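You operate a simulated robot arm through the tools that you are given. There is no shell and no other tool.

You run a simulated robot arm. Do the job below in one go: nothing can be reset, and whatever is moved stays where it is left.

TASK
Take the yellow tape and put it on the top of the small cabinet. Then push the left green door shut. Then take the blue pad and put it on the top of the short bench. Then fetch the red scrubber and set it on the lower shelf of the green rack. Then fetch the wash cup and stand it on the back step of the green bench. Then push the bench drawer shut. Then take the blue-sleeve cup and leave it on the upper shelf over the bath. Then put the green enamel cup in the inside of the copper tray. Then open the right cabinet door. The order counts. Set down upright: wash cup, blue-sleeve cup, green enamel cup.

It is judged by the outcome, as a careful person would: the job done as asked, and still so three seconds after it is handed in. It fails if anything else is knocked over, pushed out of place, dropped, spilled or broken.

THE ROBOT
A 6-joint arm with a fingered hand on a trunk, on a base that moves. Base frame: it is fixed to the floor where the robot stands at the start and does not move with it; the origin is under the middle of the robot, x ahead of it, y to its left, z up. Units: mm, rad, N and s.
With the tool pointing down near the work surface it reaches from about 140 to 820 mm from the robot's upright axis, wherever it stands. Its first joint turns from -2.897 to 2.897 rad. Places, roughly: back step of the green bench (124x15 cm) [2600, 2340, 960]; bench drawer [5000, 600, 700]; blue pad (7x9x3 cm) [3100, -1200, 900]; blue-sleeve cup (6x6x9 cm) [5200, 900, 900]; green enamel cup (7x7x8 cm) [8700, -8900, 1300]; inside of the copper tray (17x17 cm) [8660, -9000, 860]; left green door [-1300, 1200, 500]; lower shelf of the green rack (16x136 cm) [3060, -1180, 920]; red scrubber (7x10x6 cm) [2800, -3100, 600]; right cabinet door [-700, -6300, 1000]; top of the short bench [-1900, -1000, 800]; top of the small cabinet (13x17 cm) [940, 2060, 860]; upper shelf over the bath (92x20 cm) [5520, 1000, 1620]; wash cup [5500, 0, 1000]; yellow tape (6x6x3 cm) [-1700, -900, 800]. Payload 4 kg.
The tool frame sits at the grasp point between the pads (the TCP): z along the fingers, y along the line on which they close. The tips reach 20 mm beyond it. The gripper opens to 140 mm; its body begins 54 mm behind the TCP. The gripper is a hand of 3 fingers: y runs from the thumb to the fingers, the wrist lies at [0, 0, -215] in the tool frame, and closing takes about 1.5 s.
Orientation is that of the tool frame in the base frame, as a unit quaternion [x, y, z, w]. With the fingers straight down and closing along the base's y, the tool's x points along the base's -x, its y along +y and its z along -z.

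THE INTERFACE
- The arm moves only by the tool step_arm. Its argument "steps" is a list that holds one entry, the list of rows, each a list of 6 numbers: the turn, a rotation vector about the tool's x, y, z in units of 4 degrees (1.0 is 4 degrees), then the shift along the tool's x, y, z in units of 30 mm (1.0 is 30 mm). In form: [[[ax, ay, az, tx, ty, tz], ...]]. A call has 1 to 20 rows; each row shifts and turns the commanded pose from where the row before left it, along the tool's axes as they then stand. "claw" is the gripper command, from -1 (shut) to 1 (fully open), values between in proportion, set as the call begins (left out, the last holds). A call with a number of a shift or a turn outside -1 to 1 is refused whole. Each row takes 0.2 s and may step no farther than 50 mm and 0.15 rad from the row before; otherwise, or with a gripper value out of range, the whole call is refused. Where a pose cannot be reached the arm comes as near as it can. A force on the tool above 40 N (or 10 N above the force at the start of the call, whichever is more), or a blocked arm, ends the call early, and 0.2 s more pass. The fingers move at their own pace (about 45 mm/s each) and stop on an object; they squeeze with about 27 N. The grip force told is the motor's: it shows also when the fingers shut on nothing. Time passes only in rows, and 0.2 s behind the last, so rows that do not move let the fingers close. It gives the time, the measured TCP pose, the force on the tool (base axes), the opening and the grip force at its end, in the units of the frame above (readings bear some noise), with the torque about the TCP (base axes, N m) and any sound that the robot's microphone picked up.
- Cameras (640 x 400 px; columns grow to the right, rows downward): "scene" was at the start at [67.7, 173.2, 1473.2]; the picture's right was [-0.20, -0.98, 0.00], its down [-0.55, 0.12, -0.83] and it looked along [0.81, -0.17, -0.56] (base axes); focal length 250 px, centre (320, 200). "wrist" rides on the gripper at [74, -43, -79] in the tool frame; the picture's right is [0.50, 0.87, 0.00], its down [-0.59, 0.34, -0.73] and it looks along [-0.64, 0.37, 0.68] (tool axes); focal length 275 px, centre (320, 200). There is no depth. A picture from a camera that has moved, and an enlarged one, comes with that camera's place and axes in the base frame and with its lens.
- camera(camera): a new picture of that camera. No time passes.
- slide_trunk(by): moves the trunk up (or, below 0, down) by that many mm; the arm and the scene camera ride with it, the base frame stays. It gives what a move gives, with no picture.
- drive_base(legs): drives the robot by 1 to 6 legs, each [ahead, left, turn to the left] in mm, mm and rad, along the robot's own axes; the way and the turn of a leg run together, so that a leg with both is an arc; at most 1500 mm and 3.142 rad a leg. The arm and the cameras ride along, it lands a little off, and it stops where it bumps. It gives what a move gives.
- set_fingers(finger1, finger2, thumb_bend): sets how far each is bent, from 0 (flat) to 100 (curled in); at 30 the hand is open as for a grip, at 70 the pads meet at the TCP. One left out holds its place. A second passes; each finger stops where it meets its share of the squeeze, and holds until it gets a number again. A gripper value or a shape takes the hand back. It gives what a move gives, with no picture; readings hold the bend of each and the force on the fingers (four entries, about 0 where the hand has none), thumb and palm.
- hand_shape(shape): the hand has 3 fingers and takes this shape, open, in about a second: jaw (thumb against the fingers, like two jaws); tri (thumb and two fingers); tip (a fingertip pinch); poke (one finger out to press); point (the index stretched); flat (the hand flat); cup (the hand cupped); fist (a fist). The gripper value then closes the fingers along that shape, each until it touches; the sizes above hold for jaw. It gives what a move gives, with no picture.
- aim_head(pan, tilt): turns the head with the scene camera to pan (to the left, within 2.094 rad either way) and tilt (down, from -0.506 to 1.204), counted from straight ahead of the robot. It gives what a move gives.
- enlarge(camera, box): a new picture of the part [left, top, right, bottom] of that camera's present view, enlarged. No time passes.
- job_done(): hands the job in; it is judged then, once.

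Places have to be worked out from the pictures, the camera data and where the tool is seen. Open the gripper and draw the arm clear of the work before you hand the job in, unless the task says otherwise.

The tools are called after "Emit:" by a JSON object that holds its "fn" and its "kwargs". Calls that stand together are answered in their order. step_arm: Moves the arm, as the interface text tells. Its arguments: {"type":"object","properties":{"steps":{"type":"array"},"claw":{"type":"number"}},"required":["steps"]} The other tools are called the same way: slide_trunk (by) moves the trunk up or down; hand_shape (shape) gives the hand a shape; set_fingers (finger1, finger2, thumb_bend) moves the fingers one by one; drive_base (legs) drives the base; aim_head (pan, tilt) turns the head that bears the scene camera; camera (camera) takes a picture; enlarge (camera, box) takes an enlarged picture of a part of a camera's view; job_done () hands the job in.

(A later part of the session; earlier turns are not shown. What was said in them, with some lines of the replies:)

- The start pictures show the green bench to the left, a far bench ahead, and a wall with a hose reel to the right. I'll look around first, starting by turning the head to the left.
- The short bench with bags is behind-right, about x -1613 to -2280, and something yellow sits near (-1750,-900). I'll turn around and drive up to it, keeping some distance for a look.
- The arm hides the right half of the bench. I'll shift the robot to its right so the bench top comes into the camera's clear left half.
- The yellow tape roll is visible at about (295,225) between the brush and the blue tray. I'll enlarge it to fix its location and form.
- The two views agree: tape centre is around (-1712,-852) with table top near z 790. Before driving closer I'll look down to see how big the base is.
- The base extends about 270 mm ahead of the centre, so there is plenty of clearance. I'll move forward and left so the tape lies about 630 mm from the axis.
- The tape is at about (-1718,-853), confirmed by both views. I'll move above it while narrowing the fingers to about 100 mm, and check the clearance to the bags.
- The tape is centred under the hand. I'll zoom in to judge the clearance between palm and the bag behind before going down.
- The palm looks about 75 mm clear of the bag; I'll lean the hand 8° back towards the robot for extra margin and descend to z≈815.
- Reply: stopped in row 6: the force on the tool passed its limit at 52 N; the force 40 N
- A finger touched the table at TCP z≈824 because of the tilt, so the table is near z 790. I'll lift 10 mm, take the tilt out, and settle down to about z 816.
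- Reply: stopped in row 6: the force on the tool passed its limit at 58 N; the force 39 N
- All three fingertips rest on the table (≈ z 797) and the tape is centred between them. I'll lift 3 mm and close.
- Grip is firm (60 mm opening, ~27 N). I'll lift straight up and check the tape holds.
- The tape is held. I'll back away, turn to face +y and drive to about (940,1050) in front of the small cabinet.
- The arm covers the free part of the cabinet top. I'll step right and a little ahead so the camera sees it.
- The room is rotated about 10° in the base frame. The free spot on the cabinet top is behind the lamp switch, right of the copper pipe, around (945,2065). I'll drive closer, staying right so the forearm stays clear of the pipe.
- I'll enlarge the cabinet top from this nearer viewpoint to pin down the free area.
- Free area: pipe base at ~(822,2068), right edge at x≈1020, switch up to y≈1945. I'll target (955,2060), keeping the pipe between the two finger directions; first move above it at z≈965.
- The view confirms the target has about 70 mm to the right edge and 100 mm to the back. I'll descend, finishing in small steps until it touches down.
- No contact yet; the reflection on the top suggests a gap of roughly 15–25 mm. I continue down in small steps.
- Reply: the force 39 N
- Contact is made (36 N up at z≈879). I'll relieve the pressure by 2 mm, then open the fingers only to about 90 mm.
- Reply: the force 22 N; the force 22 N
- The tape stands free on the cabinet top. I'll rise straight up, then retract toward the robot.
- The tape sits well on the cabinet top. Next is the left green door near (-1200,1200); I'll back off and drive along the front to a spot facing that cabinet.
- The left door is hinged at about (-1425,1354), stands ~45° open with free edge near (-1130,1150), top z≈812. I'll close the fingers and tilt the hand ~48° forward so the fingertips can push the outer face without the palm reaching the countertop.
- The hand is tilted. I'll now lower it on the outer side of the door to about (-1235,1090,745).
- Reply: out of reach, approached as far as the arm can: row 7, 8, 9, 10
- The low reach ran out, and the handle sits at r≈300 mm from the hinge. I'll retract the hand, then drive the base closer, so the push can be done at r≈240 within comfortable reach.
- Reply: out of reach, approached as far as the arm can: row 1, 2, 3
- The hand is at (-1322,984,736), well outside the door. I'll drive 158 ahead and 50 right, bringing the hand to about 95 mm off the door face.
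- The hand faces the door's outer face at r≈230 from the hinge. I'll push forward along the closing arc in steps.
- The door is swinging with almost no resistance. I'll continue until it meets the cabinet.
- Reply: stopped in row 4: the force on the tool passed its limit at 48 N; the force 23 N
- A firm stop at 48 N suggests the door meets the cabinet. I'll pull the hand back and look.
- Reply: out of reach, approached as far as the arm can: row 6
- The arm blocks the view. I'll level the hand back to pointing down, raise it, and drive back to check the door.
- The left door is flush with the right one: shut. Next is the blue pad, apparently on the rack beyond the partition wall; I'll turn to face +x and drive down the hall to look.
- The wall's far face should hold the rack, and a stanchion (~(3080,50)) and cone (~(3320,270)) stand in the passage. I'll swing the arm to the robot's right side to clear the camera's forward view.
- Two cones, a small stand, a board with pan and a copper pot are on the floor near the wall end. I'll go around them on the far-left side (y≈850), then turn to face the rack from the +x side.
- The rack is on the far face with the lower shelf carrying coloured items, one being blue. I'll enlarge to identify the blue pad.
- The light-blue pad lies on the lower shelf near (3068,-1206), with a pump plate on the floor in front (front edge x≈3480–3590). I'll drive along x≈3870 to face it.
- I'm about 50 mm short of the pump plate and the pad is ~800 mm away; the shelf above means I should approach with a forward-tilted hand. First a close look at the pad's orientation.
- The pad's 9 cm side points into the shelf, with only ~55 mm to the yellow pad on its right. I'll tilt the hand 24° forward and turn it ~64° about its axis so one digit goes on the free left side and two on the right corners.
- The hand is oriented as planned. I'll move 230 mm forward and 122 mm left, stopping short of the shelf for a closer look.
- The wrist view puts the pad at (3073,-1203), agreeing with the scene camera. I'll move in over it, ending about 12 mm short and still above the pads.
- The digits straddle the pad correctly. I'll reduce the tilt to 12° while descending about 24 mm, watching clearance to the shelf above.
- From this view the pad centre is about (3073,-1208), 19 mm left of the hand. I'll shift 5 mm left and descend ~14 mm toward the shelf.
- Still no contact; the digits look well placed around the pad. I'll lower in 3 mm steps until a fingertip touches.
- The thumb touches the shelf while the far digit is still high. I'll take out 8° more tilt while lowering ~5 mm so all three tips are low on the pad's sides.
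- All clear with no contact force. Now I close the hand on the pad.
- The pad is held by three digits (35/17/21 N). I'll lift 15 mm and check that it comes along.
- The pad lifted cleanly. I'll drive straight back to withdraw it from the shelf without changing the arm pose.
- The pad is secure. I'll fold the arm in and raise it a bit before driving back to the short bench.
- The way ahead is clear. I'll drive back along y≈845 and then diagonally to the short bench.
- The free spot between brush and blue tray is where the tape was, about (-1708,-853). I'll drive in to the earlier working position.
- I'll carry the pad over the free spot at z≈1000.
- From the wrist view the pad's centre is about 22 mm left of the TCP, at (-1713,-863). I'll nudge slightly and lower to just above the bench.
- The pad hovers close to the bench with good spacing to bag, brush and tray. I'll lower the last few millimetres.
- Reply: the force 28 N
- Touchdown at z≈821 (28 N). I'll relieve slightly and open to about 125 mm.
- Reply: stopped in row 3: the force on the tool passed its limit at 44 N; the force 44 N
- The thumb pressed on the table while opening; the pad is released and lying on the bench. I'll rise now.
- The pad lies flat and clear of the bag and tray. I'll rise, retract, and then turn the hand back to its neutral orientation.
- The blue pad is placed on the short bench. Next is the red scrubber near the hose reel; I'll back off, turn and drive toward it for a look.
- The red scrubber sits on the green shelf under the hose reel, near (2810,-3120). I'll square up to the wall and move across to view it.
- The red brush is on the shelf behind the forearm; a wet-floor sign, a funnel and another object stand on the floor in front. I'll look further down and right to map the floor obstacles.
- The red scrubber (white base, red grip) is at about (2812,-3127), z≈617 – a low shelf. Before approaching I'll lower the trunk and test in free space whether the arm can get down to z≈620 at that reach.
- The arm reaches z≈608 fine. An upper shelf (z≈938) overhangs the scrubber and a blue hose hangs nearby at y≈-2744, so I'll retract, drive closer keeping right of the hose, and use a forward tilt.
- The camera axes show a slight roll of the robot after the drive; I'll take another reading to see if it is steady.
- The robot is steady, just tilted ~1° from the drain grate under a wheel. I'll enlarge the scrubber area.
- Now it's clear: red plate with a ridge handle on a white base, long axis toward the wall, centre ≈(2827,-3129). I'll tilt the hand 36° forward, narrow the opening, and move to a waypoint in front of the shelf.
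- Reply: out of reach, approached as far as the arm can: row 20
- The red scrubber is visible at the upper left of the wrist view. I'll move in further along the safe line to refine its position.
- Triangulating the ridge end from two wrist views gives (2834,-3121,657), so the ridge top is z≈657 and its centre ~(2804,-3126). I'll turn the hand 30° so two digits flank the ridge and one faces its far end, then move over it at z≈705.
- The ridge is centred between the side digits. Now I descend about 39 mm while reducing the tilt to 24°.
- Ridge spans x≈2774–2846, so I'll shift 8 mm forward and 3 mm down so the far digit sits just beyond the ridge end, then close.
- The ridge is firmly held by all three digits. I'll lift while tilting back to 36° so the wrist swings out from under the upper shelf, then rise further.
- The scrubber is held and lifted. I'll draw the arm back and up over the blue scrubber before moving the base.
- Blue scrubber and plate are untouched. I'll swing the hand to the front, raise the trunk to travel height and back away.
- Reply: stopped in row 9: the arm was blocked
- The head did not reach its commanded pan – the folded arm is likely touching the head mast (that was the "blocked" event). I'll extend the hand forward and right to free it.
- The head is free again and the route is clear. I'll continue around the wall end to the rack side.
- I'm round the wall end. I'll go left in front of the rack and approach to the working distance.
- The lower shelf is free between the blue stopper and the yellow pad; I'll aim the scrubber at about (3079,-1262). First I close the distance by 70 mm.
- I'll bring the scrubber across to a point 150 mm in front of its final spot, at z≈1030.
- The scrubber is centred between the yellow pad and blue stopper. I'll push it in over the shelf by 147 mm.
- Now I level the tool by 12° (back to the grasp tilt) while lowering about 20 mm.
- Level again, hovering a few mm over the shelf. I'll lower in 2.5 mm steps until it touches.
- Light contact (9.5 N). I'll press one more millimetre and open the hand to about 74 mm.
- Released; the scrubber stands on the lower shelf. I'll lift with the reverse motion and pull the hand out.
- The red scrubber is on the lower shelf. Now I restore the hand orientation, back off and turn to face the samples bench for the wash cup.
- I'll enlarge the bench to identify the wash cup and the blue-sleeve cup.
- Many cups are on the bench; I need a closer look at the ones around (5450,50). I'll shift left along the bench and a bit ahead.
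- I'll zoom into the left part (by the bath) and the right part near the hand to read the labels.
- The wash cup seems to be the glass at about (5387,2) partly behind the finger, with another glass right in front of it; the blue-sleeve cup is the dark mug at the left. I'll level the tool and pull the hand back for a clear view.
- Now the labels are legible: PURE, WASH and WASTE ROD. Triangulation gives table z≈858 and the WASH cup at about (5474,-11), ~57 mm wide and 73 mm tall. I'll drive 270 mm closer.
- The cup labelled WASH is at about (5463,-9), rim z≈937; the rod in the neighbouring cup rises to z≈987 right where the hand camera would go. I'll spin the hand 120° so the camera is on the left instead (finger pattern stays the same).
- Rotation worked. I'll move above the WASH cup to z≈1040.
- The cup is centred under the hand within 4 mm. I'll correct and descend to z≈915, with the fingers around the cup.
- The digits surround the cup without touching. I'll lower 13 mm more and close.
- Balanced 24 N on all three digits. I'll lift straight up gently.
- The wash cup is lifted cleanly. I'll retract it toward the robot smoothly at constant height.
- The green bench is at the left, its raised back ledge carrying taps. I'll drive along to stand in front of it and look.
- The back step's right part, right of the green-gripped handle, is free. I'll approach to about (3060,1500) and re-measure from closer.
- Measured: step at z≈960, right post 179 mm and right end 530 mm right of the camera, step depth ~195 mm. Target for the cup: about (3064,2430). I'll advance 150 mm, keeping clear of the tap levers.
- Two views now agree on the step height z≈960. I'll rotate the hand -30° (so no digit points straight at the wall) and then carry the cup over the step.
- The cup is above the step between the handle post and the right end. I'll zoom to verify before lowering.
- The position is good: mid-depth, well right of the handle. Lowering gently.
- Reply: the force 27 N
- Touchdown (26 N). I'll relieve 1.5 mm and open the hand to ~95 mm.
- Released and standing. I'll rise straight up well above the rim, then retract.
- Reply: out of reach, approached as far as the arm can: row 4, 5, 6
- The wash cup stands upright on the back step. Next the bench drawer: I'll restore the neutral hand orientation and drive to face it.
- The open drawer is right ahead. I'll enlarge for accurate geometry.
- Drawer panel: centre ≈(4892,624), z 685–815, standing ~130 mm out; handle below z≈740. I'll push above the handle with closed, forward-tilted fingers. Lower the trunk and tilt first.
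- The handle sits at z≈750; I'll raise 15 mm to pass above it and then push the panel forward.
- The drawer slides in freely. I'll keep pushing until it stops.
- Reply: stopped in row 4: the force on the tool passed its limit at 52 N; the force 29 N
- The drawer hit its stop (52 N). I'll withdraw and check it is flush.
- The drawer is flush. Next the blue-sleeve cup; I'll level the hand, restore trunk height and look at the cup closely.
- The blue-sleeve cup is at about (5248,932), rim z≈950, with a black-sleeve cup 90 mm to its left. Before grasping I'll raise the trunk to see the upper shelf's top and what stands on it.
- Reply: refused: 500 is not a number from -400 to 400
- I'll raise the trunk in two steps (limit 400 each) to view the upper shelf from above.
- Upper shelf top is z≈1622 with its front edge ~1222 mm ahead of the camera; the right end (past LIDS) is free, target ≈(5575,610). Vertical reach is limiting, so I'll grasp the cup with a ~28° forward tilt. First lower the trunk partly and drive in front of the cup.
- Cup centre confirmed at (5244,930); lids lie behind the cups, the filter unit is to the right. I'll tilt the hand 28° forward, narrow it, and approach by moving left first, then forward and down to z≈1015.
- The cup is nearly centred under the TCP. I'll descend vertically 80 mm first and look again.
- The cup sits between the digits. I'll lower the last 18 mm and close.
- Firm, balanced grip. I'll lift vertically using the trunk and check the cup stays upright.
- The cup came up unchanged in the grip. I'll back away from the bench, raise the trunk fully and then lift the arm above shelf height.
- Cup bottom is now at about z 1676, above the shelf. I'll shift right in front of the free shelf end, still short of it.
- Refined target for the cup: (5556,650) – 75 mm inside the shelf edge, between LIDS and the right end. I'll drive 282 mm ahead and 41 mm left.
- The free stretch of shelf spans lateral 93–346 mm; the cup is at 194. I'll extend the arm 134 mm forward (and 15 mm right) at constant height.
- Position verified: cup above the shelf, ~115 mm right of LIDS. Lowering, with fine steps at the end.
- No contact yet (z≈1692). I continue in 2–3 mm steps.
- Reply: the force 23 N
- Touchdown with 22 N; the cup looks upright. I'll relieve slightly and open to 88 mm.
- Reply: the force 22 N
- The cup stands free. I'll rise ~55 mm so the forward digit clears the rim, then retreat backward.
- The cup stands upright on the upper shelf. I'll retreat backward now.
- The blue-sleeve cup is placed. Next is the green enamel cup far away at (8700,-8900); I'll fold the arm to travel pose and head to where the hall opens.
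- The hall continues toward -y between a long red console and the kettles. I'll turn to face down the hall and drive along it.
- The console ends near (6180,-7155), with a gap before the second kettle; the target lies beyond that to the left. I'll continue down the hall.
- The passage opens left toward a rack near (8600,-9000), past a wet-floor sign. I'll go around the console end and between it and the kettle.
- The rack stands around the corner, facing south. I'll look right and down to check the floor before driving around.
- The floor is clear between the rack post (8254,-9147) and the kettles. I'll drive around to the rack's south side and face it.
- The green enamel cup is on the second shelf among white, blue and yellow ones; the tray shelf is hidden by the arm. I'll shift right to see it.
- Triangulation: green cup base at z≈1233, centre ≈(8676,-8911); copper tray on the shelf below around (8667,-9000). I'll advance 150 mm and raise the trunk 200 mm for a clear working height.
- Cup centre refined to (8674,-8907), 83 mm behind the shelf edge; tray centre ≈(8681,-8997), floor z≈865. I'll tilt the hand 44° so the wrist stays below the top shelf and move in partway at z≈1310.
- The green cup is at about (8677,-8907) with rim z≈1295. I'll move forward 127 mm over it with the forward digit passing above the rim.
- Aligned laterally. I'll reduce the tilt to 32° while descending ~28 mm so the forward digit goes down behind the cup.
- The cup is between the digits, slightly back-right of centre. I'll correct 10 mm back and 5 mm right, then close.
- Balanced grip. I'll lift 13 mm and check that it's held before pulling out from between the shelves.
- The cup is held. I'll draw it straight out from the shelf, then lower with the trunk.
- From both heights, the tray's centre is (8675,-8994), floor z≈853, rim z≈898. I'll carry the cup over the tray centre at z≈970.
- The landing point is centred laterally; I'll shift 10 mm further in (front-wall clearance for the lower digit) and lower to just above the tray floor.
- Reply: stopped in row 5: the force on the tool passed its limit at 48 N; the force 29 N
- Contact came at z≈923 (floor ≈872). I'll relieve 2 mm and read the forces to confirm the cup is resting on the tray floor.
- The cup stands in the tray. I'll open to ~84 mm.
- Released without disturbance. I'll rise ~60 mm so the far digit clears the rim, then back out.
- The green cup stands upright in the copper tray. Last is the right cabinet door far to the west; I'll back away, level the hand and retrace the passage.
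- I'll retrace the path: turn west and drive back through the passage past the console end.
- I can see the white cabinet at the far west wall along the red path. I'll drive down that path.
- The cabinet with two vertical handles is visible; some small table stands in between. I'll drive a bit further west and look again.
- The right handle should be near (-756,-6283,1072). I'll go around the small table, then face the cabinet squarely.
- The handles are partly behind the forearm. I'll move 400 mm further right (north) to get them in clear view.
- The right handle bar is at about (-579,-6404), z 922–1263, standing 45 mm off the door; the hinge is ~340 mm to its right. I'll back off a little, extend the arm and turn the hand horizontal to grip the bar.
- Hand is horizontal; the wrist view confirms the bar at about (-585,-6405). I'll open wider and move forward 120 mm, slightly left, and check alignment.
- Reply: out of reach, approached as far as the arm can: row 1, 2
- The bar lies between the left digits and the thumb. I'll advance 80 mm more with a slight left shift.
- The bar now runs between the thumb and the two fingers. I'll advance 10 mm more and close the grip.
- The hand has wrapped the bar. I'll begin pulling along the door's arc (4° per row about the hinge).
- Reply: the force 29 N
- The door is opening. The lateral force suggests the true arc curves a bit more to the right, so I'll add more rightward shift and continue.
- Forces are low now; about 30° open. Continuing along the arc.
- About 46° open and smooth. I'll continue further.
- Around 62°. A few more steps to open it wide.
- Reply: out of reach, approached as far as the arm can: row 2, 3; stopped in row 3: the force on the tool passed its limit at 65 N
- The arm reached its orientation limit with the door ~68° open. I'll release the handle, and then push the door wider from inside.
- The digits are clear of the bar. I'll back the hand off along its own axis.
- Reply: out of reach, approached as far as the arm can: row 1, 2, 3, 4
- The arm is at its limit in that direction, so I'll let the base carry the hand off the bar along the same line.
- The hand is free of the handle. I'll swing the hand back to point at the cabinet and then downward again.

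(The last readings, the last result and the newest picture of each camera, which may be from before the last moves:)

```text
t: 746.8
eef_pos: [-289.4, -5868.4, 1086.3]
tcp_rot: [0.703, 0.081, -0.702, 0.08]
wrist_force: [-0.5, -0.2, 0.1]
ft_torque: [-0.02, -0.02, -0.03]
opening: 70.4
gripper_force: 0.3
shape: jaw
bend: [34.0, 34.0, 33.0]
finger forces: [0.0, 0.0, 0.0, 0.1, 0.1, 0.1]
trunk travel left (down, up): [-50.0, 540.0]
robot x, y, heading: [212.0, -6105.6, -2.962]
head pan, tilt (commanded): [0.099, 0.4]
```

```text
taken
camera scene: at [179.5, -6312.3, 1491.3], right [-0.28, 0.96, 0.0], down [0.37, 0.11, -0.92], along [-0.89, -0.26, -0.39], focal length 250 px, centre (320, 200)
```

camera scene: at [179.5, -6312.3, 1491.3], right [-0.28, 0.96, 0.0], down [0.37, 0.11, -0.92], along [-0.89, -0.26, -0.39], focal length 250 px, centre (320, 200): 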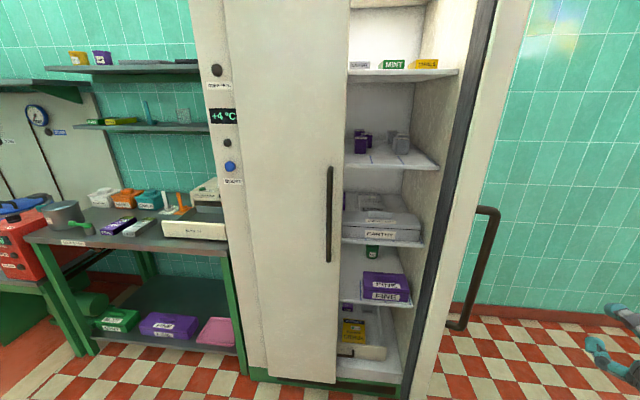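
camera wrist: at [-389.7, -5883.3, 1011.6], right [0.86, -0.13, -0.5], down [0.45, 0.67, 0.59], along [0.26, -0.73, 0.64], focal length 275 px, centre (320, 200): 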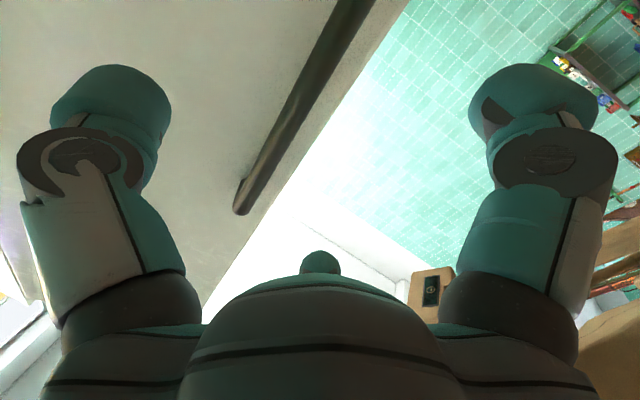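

I'll shift the base left and slightly back so the hand comes around in front of the door's free edge.

Emit:
{"fn": "drive_base", "kwargs": {"legs": [[-70, 0, 0], [0, 330, 0]]}}

Emit:
{"fn": "step_arm", "kwargs": {"steps": [[[0, 0, 0, 0, 0.9, 0], [0, 0, 0, 0, 0.9, 0], [0, 0, 0, 0, 0.9, 0], [0, 0, 0, 0, 0.9, 0], [0, 0, 0, 0, 0.9, 0], [0, 0, 0, 0, 0.9, 0], [0, 0, 0, 0, 0.9, 0], [0, 0, 0, 0, 0.9, 0]]], "claw": -1}}

Emit:
{"fn": "camera", "kwargs": {"camera": "scene"}}

Emit:
{"fn": "camera", "kwargs": {"camera": "wrist"}}

```text
t: 749.4
eef_pos: [-175.4, -6149.9, 1086.2]
tcp_rot: [0.703, 0.087, -0.701, 0.085]
wrist_force: [0.2, 0.0, -0.7]
ft_torque: [-0.02, 0.01, -0.03]
opening: 70.4
gripper_force: 0.1
shape: jaw
bend: [34.0, 34.0, 33.0]
finger forces: [0.0, 0.0, 0.0, 0.0, 0.0, 0.1]
trunk travel left (down, up): [-50.0, 540.0]
robot x, y, heading: [329.9, -6379.5, -2.95]
head pan, tilt (commanded): [0.099, 0.4]
stopped in leg 2: the robot was blocked; the commanded pose is now the measured one
```

```text
t: 751.2
eef_pos: [-123.9, -6359.6, 1086.2]
tcp_rot: [0.703, 0.086, -0.701, 0.084]
wrist_force: [-1.1, -0.6, 0.4]
ft_torque: [0.0, 0.03, -0.02]
opening: 0.2
gripper_force: 27.1
shape: jaw
bend: [73.0, 73.0, 70.0]
finger forces: [0.0, 0.1, 0.0, 0.0, 0.1, 0.1]
trunk travel left (down, up): [-50.0, 540.0]
robot x, y, heading: [330.6, -6378.9, -2.942]
head pan, tilt (commanded): [0.099, 0.4]
```

```text
taken
camera scene: at [299.0, -6586.3, 1491.3], right [-0.29, 0.96, 0.0], down [0.37, 0.11, -0.92], along [-0.88, -0.27, -0.39], focal length 250 px, centre (320, 200)
```

scene: 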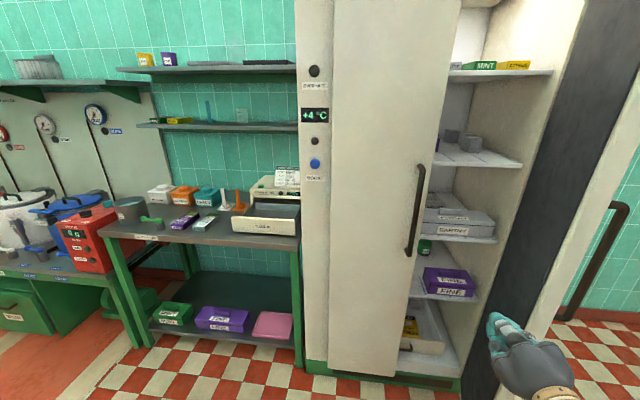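

```text
taken
camera wrist: at [-58.1, -6299.7, 1011.7], right [0.21, -0.84, -0.5], down [0.79, -0.15, 0.59], along [-0.57, -0.52, 0.63], focal length 275 px, centre (320, 200)
```

wrist: 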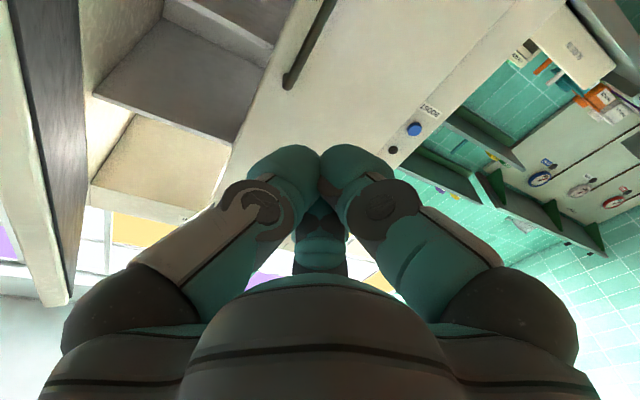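

The base reported being blocked at the end of the sideways move. I'll look to the left-rear to see what is there.

Emit:
{"fn": "aim_head", "kwargs": {"pan": 1.6, "tilt": 0.8}}

Emit:
{"fn": "camera", "kwargs": {"camera": "scene"}}

Emit:
{"fn": "aim_head", "kwargs": {"pan": 2.09, "tilt": 0.9}}

Emit:
{"fn": "camera", "kwargs": {"camera": "scene"}}

```text
t: 752.8
eef_pos: [-124.5, -6359.4, 1085.1]
tcp_rot: [0.703, 0.087, -0.701, 0.085]
wrist_force: [0.9, -0.1, 0.2]
ft_torque: [0.01, 0.0, -0.03]
opening: 0.2
gripper_force: 27.1
shape: jaw
bend: [73.0, 73.0, 70.0]
finger forces: [0.0, 0.0, 0.0, 0.0, 0.0, 0.0]
trunk travel left (down, up): [-50.0, 540.0]
robot x, y, heading: [330.5, -6379.2, -2.95]
head pan, tilt (commanded): [1.6, 0.799]
```

```text
taken
camera scene: at [405.6, -6637.9, 1456.2], right [-0.97, -0.22, 0.0], down [-0.16, 0.7, -0.7], along [0.16, -0.68, -0.72], focal length 250 px, centre (320, 200)
```

scene: 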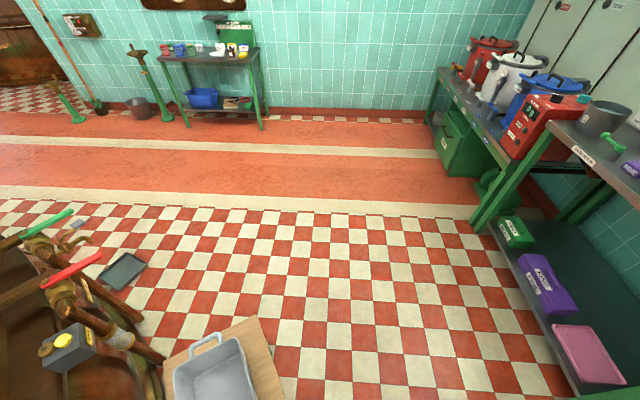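

```text
t: 753.8
eef_pos: [-124.4, -6359.0, 1085.5]
tcp_rot: [0.703, 0.088, -0.7, 0.085]
wrist_force: [-1.2, 1.2, 0.0]
ft_torque: [-0.02, 0.02, -0.03]
opening: 0.0
gripper_force: 26.8
shape: jaw
bend: [73.0, 73.0, 70.0]
finger forces: [0.0, 0.0, 0.0, 0.0, 0.0, 0.1]
trunk travel left (down, up): [-50.0, 540.0]
robot x, y, heading: [331.4, -6376.6, -2.947]
head pan, tilt (commanded): [2.089, 0.901]
```

```text
taken
camera scene: at [437.0, -6616.4, 1448.3], right [-0.76, -0.65, 0.0], down [-0.51, 0.59, -0.62], along [0.41, -0.47, -0.78], focal length 250 px, centre (320, 200)
```

scene: 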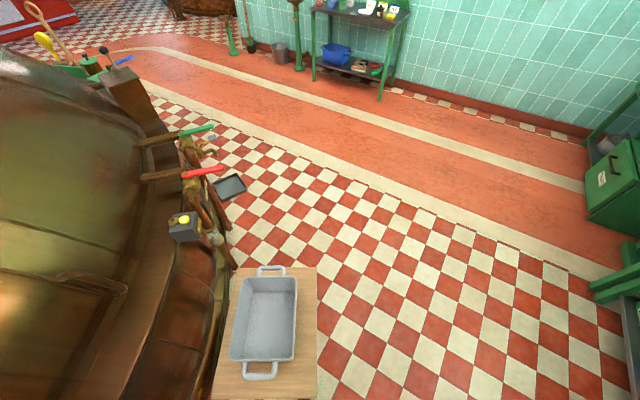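

The low table (top z≈410) with a pan is right beside the base – I touched its corner but it held. I'll move away from it immediately and continue with the arm.

Emit:
{"fn": "drive_base", "kwargs": {"legs": [[0, -60, 0]]}}

Emit:
{"fn": "aim_head", "kwargs": {"pan": 0.0, "tilt": 0.4}}

Emit:
{"fn": "camera", "kwargs": {"camera": "scene"}}

```text
t: 754.7
eef_pos: [-137.0, -6300.7, 1085.3]
tcp_rot: [0.703, 0.086, -0.701, 0.085]
wrist_force: [0.1, 0.3, -0.3]
ft_torque: [0.0, -0.03, 0.0]
opening: 0.0
gripper_force: 26.7
shape: jaw
bend: [73.0, 73.0, 70.0]
finger forces: [0.1, 0.1, 0.0, 0.0, 0.1, 0.1]
trunk travel left (down, up): [-50.0, 540.0]
robot x, y, heading: [318.2, -6321.6, -2.945]
head pan, tilt (commanded): [2.089, 0.901]
```

```text
t: 756.7
eef_pos: [-136.6, -6300.9, 1085.5]
tcp_rot: [0.703, 0.087, -0.701, 0.085]
wrist_force: [-0.2, -0.4, -0.6]
ft_torque: [0.0, -0.01, 0.01]
opening: 0.0
gripper_force: 27.3
shape: jaw
bend: [73.0, 73.0, 70.0]
finger forces: [0.1, 0.1, 0.0, 0.0, 0.0, 0.1]
trunk travel left (down, up): [-50.0, 540.0]
robot x, y, heading: [317.8, -6313.8, -2.947]
head pan, tilt (commanded): [0.0, 0.4]
```

```text
taken
camera scene: at [285.1, -6518.4, 1491.3], right [-0.2, 0.98, 0.0], down [0.38, 0.08, -0.92], along [-0.9, -0.18, -0.39], focal length 250 px, centre (320, 200)
```

scene: 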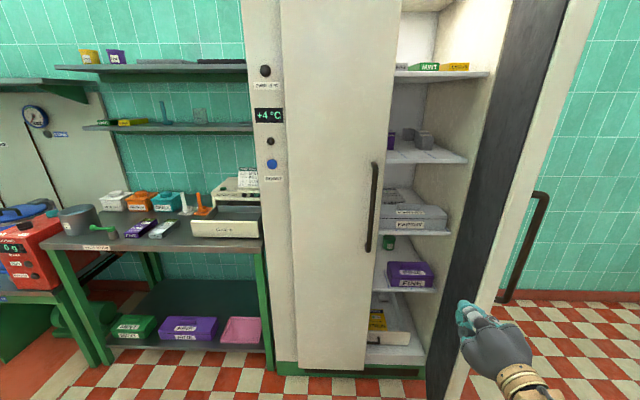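

The hand is just south of the door's free edge. I'll extend it forward past the edge, then push right (north) against the door's inner face.

Emit:
{"fn": "step_arm", "kwargs": {"steps": [[[0, 0, 0, 0, 0, 0.9], [0, 0, 0, 0, 0, 0.9], [0, 0, 0, 0, 0, 0.9], [0, 0, 0, 0, 0, 0.9], [0, 0, 0, 0, 0, 0.9], [0, 0, 0, 0, 0, 0.9], [0, 0, 0, 0, 0, 0.9], [0, 0, 0, 0, 0, 0.9]]], "claw": -1}}

Emit:
{"fn": "camera", "kwargs": {"camera": "scene"}}

Emit:
{"fn": "camera", "kwargs": {"camera": "wrist"}}

```text
t: 758.5
eef_pos: [-345.5, -6352.1, 1083.8]
tcp_rot: [0.703, 0.087, -0.701, 0.085]
wrist_force: [1.0, 0.6, -0.2]
ft_torque: [-0.04, -0.02, -0.04]
opening: 0.2
gripper_force: 26.7
shape: jaw
bend: [73.0, 73.0, 70.0]
finger forces: [0.0, 0.0, 0.1, 0.0, 0.0, 0.2]
trunk travel left (down, up): [-50.0, 540.0]
robot x, y, heading: [316.8, -6316.4, -2.943]
head pan, tilt (commanded): [0.0, 0.4]
```

```text
taken
camera scene: at [284.6, -6518.5, 1491.3], right [-0.19, 0.98, 0.0], down [0.38, 0.08, -0.92], along [-0.9, -0.18, -0.39], focal length 250 px, centre (320, 200)
```

scene: 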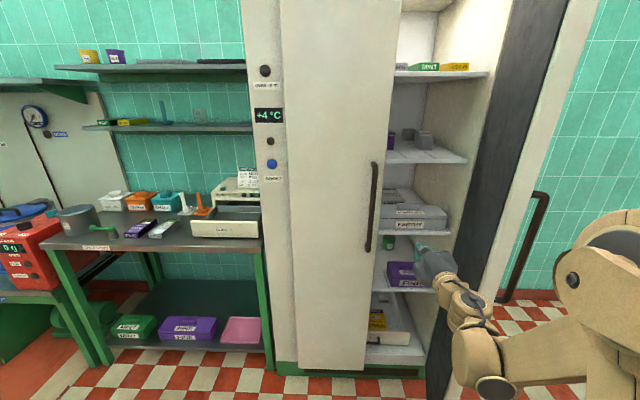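

```text
taken
camera wrist: at [-279.3, -6292.5, 1010.7], right [0.21, -0.84, -0.5], down [0.79, -0.15, 0.59], along [-0.57, -0.52, 0.63], focal length 275 px, centre (320, 200)
```

wrist: 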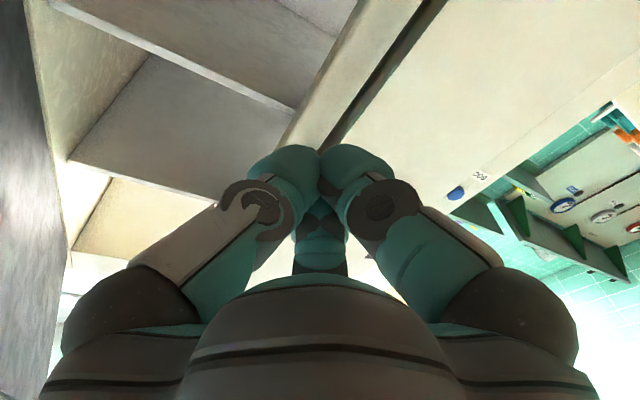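

Now I push sideways to the right against the door's inner side.

Emit:
{"fn": "step_arm", "kwargs": {"steps": [[[0, 0, 0, 0, -0.8, 0], [0, 0, 0, 0, -0.8, 0], [0, 0, 0, 0, -0.8, 0], [0, 0, 0, 0, -0.8, 0], [0, 0, 0, 0, -0.8, 0], [0, 0, 0, 0, -0.8, 0], [0, 0, 0, 0, -0.8, 0]]], "claw": -1}}

Emit:
{"fn": "camera", "kwargs": {"camera": "scene"}}

Emit:
{"fn": "camera", "kwargs": {"camera": "wrist"}}

```text
t: 760.1
eef_pos: [-386.2, -6189.4, 1085.1]
tcp_rot: [0.703, 0.086, -0.701, 0.084]
wrist_force: [0.0, 0.8, 0.1]
ft_torque: [0.03, 0.02, 0.0]
opening: 0.0
gripper_force: 27.2
shape: jaw
bend: [73.0, 73.0, 70.0]
finger forces: [0.0, 0.0, 0.0, 0.1, 0.0, 0.0]
trunk travel left (down, up): [-50.0, 540.0]
robot x, y, heading: [317.7, -6319.6, -2.941]
head pan, tilt (commanded): [0.0, 0.4]
```

```text
taken
camera scene: at [285.0, -6518.2, 1491.3], right [-0.19, 0.98, 0.0], down [0.38, 0.08, -0.92], along [-0.9, -0.18, -0.39], focal length 250 px, centre (320, 200)
```

scene: 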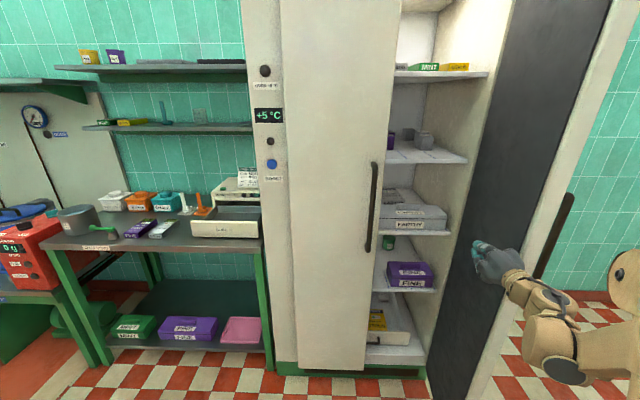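

```text
taken
camera wrist: at [-320.4, -6129.3, 1011.2], right [0.21, -0.84, -0.5], down [0.79, -0.15, 0.59], along [-0.57, -0.52, 0.63], focal length 275 px, centre (320, 200)
```

wrist: 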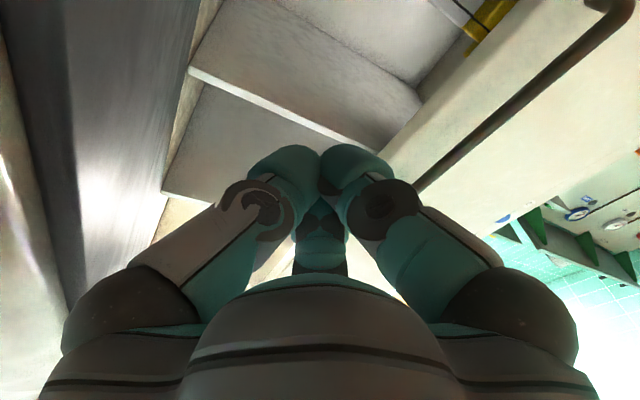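

The door is swinging wider with hardly any force. I'll push another ~120 mm.

Emit:
{"fn": "step_arm", "kwargs": {"steps": [[[0, 0, 0, 0, -0.8, 0], [0, 0, 0, 0, -0.8, 0], [0, 0, 0, 0, -0.8, 0], [0, 0, 0, 0, -0.8, 0], [0, 0, 0, 0, -0.7, 0]]], "claw": -1}}

Emit:
{"fn": "camera", "kwargs": {"camera": "scene"}}

```text
t: 761.3
eef_pos: [-415.9, -6075.7, 1084.3]
tcp_rot: [0.703, 0.087, -0.701, 0.085]
wrist_force: [0.2, 0.5, 1.0]
ft_torque: [0.0, 0.01, 0.01]
opening: 0.0
gripper_force: 26.9
shape: jaw
bend: [73.0, 73.0, 70.0]
finger forces: [0.1, 0.0, 0.0, 0.0, 0.0, 0.0]
trunk travel left (down, up): [-50.0, 540.0]
robot x, y, heading: [319.4, -6317.4, -2.948]
head pan, tilt (commanded): [0.0, 0.4]
```

```text
taken
camera scene: at [284.7, -6517.9, 1491.3], right [-0.19, 0.98, 0.0], down [0.38, 0.08, -0.92], along [-0.9, -0.18, -0.39], focal length 250 px, centre (320, 200)
```

scene: 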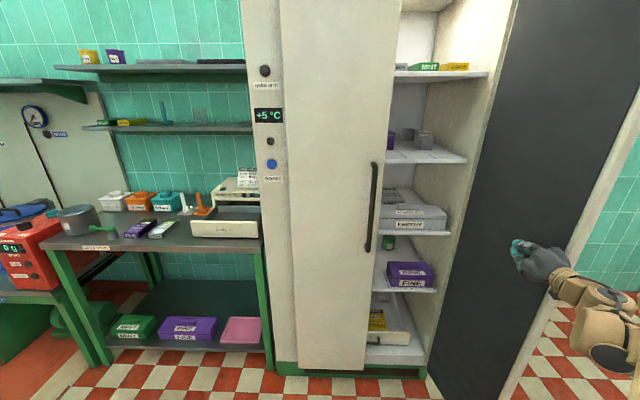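

The door now stands about 100° open. I'll move the hand off it, withdraw, and open the gripper.

Emit:
{"fn": "step_arm", "kwargs": {"steps": [[[0, 0, 0, 0, 0.8, 0], [0, 0, 0, 0, 0.8, 0], [0, 0, 0, 0, 0.8, 0], [0, 0, 0, 0, 0.8, 0], [0, 0, 0, 0, 0.4, -0.8], [0, 0, 0, 0, 0.2, -0.9], [0, 0, 0, 0, 0.2, -0.9], [0, 0, 0, 0, 0.2, -0.9], [0, 0, 0, 0, 0.2, -0.9], [0, 0, 0, 0, 0.2, -0.9], [0, 0, 0, 0, 0.2, -0.9], [0, 0, 0, 0, 0.2, -0.9], [0, 0, 0, 0, 0.2, -0.9]]], "claw": -1}}

Emit:
{"fn": "camera", "kwargs": {"camera": "scene"}}

```text
t: 764.1
eef_pos: [-145.2, -6170.8, 1085.6]
tcp_rot: [0.703, 0.088, -0.701, 0.085]
wrist_force: [-0.4, 1.1, 0.4]
ft_torque: [-0.01, 0.01, 0.01]
opening: 0.1
gripper_force: 26.9
shape: jaw
bend: [73.0, 73.0, 70.0]
finger forces: [0.0, 0.1, 0.1, 0.0, 0.1, 0.1]
trunk travel left (down, up): [-50.0, 540.0]
robot x, y, heading: [318.4, -6317.0, -2.944]
head pan, tilt (commanded): [0.0, 0.4]
```

```text
taken
camera scene: at [285.3, -6518.4, 1491.3], right [-0.19, 0.98, 0.0], down [0.38, 0.08, -0.92], along [-0.9, -0.18, -0.39], focal length 250 px, centre (320, 200)
```

scene: 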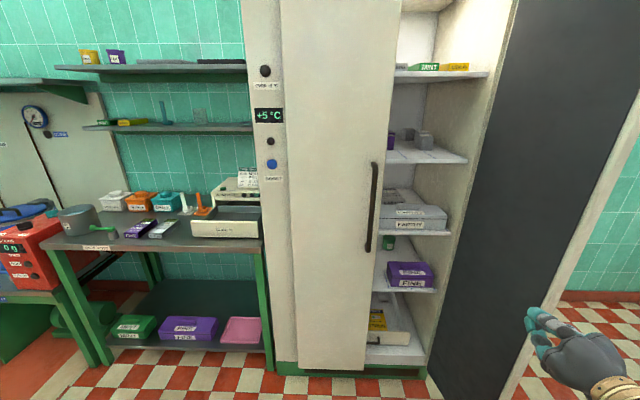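

The door stays wide open. I'll turn the hand back down and open the gripper, clear of everything.

Emit:
{"fn": "step_arm", "kwargs": {"steps": [[[0, 1, 0, 0, 0, 0], [0, 1, 0, 0, 0, 0], [0, 1, 0, 0, 0, 0], [0, 1, 0, 0, 0, 0], [0, 1, 0, 0, 0, 0], [0, 1, 0, 0, 0, 0], [0, 1, 0, 0, 0, 0], [0, 1, 0, 0, 0, 0], [0, 1, 0, 0, 0, 0], [0, 1, 0, 0, 0, 0], [0, 1, 0, 0, 0, 0], [0, 1, 0, 0, 0, 0], [0, 1, 0, 0, 0, 0], [0, 1, 0, 0, 0, 0], [0, 1, 0, 0, 0, 0], [0, 1, 0, 0, 0, 0], [0, 1, 0, 0, 0, 0], [0, 1, 0, 0, 0, 0], [0, 1, 0, 0, 0, 0], [0, 1, 0, 0, 0, 0]]], "claw": 1}}

Emit:
{"fn": "aim_head", "kwargs": {"pan": -0.4, "tilt": 0.3}}

Emit:
{"fn": "camera", "kwargs": {"camera": "scene"}}

Emit:
{"fn": "aim_head", "kwargs": {"pan": 2.09, "tilt": 0.85}}

Emit:
{"fn": "camera", "kwargs": {"camera": "scene"}}

```text
t: 768.3
eef_pos: [-135.7, -6155.7, 1084.5]
tcp_rot: [0.976, 0.124, -0.173, 0.044]
wrist_force: [-0.6, -0.2, 0.0]
ft_torque: [-0.01, -0.02, 0.03]
opening: 140.2
gripper_force: 0.0
shape: jaw
bend: [30.0, 30.0, 30.0]
finger forces: [0.1, 0.0, 0.1, 0.0, 0.1, 0.1]
out of reach, approached as far as the arm can: row 17, 18, 19, 20
trunk travel left (down, up): [-50.0, 540.0]
robot x, y, heading: [319.2, -6318.0, -2.949]
head pan, tilt (commanded): [0.0, 0.4]
```

```text
t: 769.2
eef_pos: [-137.1, -6155.9, 1085.7]
tcp_rot: [0.976, 0.123, -0.174, 0.043]
wrist_force: [0.1, 0.5, 0.0]
ft_torque: [-0.03, 0.03, 0.03]
opening: 139.9
gripper_force: 0.0
shape: jaw
bend: [30.0, 30.0, 30.0]
finger forces: [0.1, 0.0, 0.0, 0.0, 0.1, 0.1]
trunk travel left (down, up): [-50.0, 540.0]
robot x, y, heading: [319.5, -6319.3, -2.943]
head pan, tilt (commanded): [-0.4, 0.3]
```

```text
taken
camera scene: at [284.5, -6481.5, 1500.5], right [0.2, 0.98, 0.0], down [0.29, -0.06, -0.96], along [-0.94, 0.19, -0.3], focal length 250 px, centre (320, 200)
```

scene: 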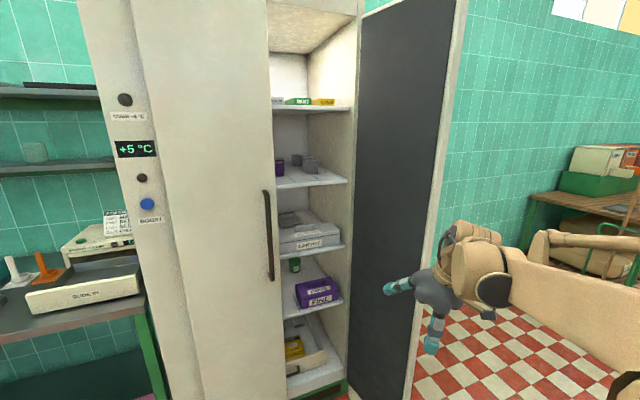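

```text
t: 771.5
eef_pos: [-135.8, -6155.6, 1084.2]
tcp_rot: [0.976, 0.124, -0.174, 0.044]
wrist_force: [0.9, 0.1, -0.3]
ft_torque: [0.0, 0.01, -0.04]
opening: 140.2
gripper_force: 0.0
shape: jaw
bend: [30.0, 30.0, 30.0]
finger forces: [0.0, 0.1, 0.0, 0.1, 0.1, 0.0]
trunk travel left (down, up): [-50.0, 540.0]
robot x, y, heading: [318.5, -6319.4, -2.943]
head pan, tilt (commanded): [2.089, 0.85]
```

```text
taken
camera scene: at [427.1, -6559.4, 1452.2], right [-0.76, -0.65, 0.0], down [-0.49, 0.57, -0.66], along [0.43, -0.5, -0.75], focal length 250 px, centre (320, 200)
```

scene: 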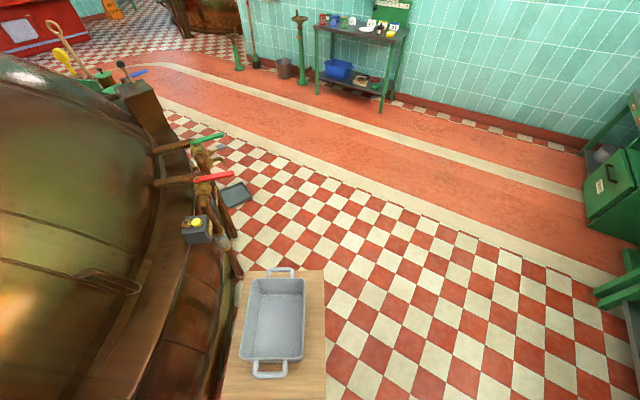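

All nine steps are done: the cabinet door stands wide open, the low table and pan are still in place, the gripper is open and the arm is clear of the door. I hand the job in.

Emit:
{"fn": "job_done", "kwargs": {}}

```text
The job is handed in.
```

I finished all nine steps in the order you gave and handed the job in. The result of the judging hasn't come back to me. One thing went wrong on the way: the base bumped a low table near the cabinet.

| Step | Where it ended up |
|---|---|
| Yellow tape | On the small cabinet top, behind the lamp switch |
| Left green door | Shut, flush with the right-hand door |
| Blue pad | On the short bench, between the brush and the blue tray |
| Red scrubber | On the lower shelf of the green rack, where the blue pad had been |
| Wash cup | Upright on the back step of the green bench |
| Bench drawer | Shut, flush with the bench |
| Blue-sleeve cup | Upright on the upper shelf over the bath, right of the LIDS box |
| Green enamel cup | Upright inside the copper tray |
| Right cabinet door | Open about 100 degrees |

- **Table bump:** while opening the cabinet door, the base touched the corner of the low table that holds the gray pan, and it stopped there. Comparing pictures from before and after, I estimate the table moved less than about 25 mm. The pan is still on it.
- **Checks:** I looked at each item right after placing it but did not go back for a final look at the earlier ones.
- **Robot now:** the gripper is open and the hand is roughly 200 mm clear of the cabinet door.
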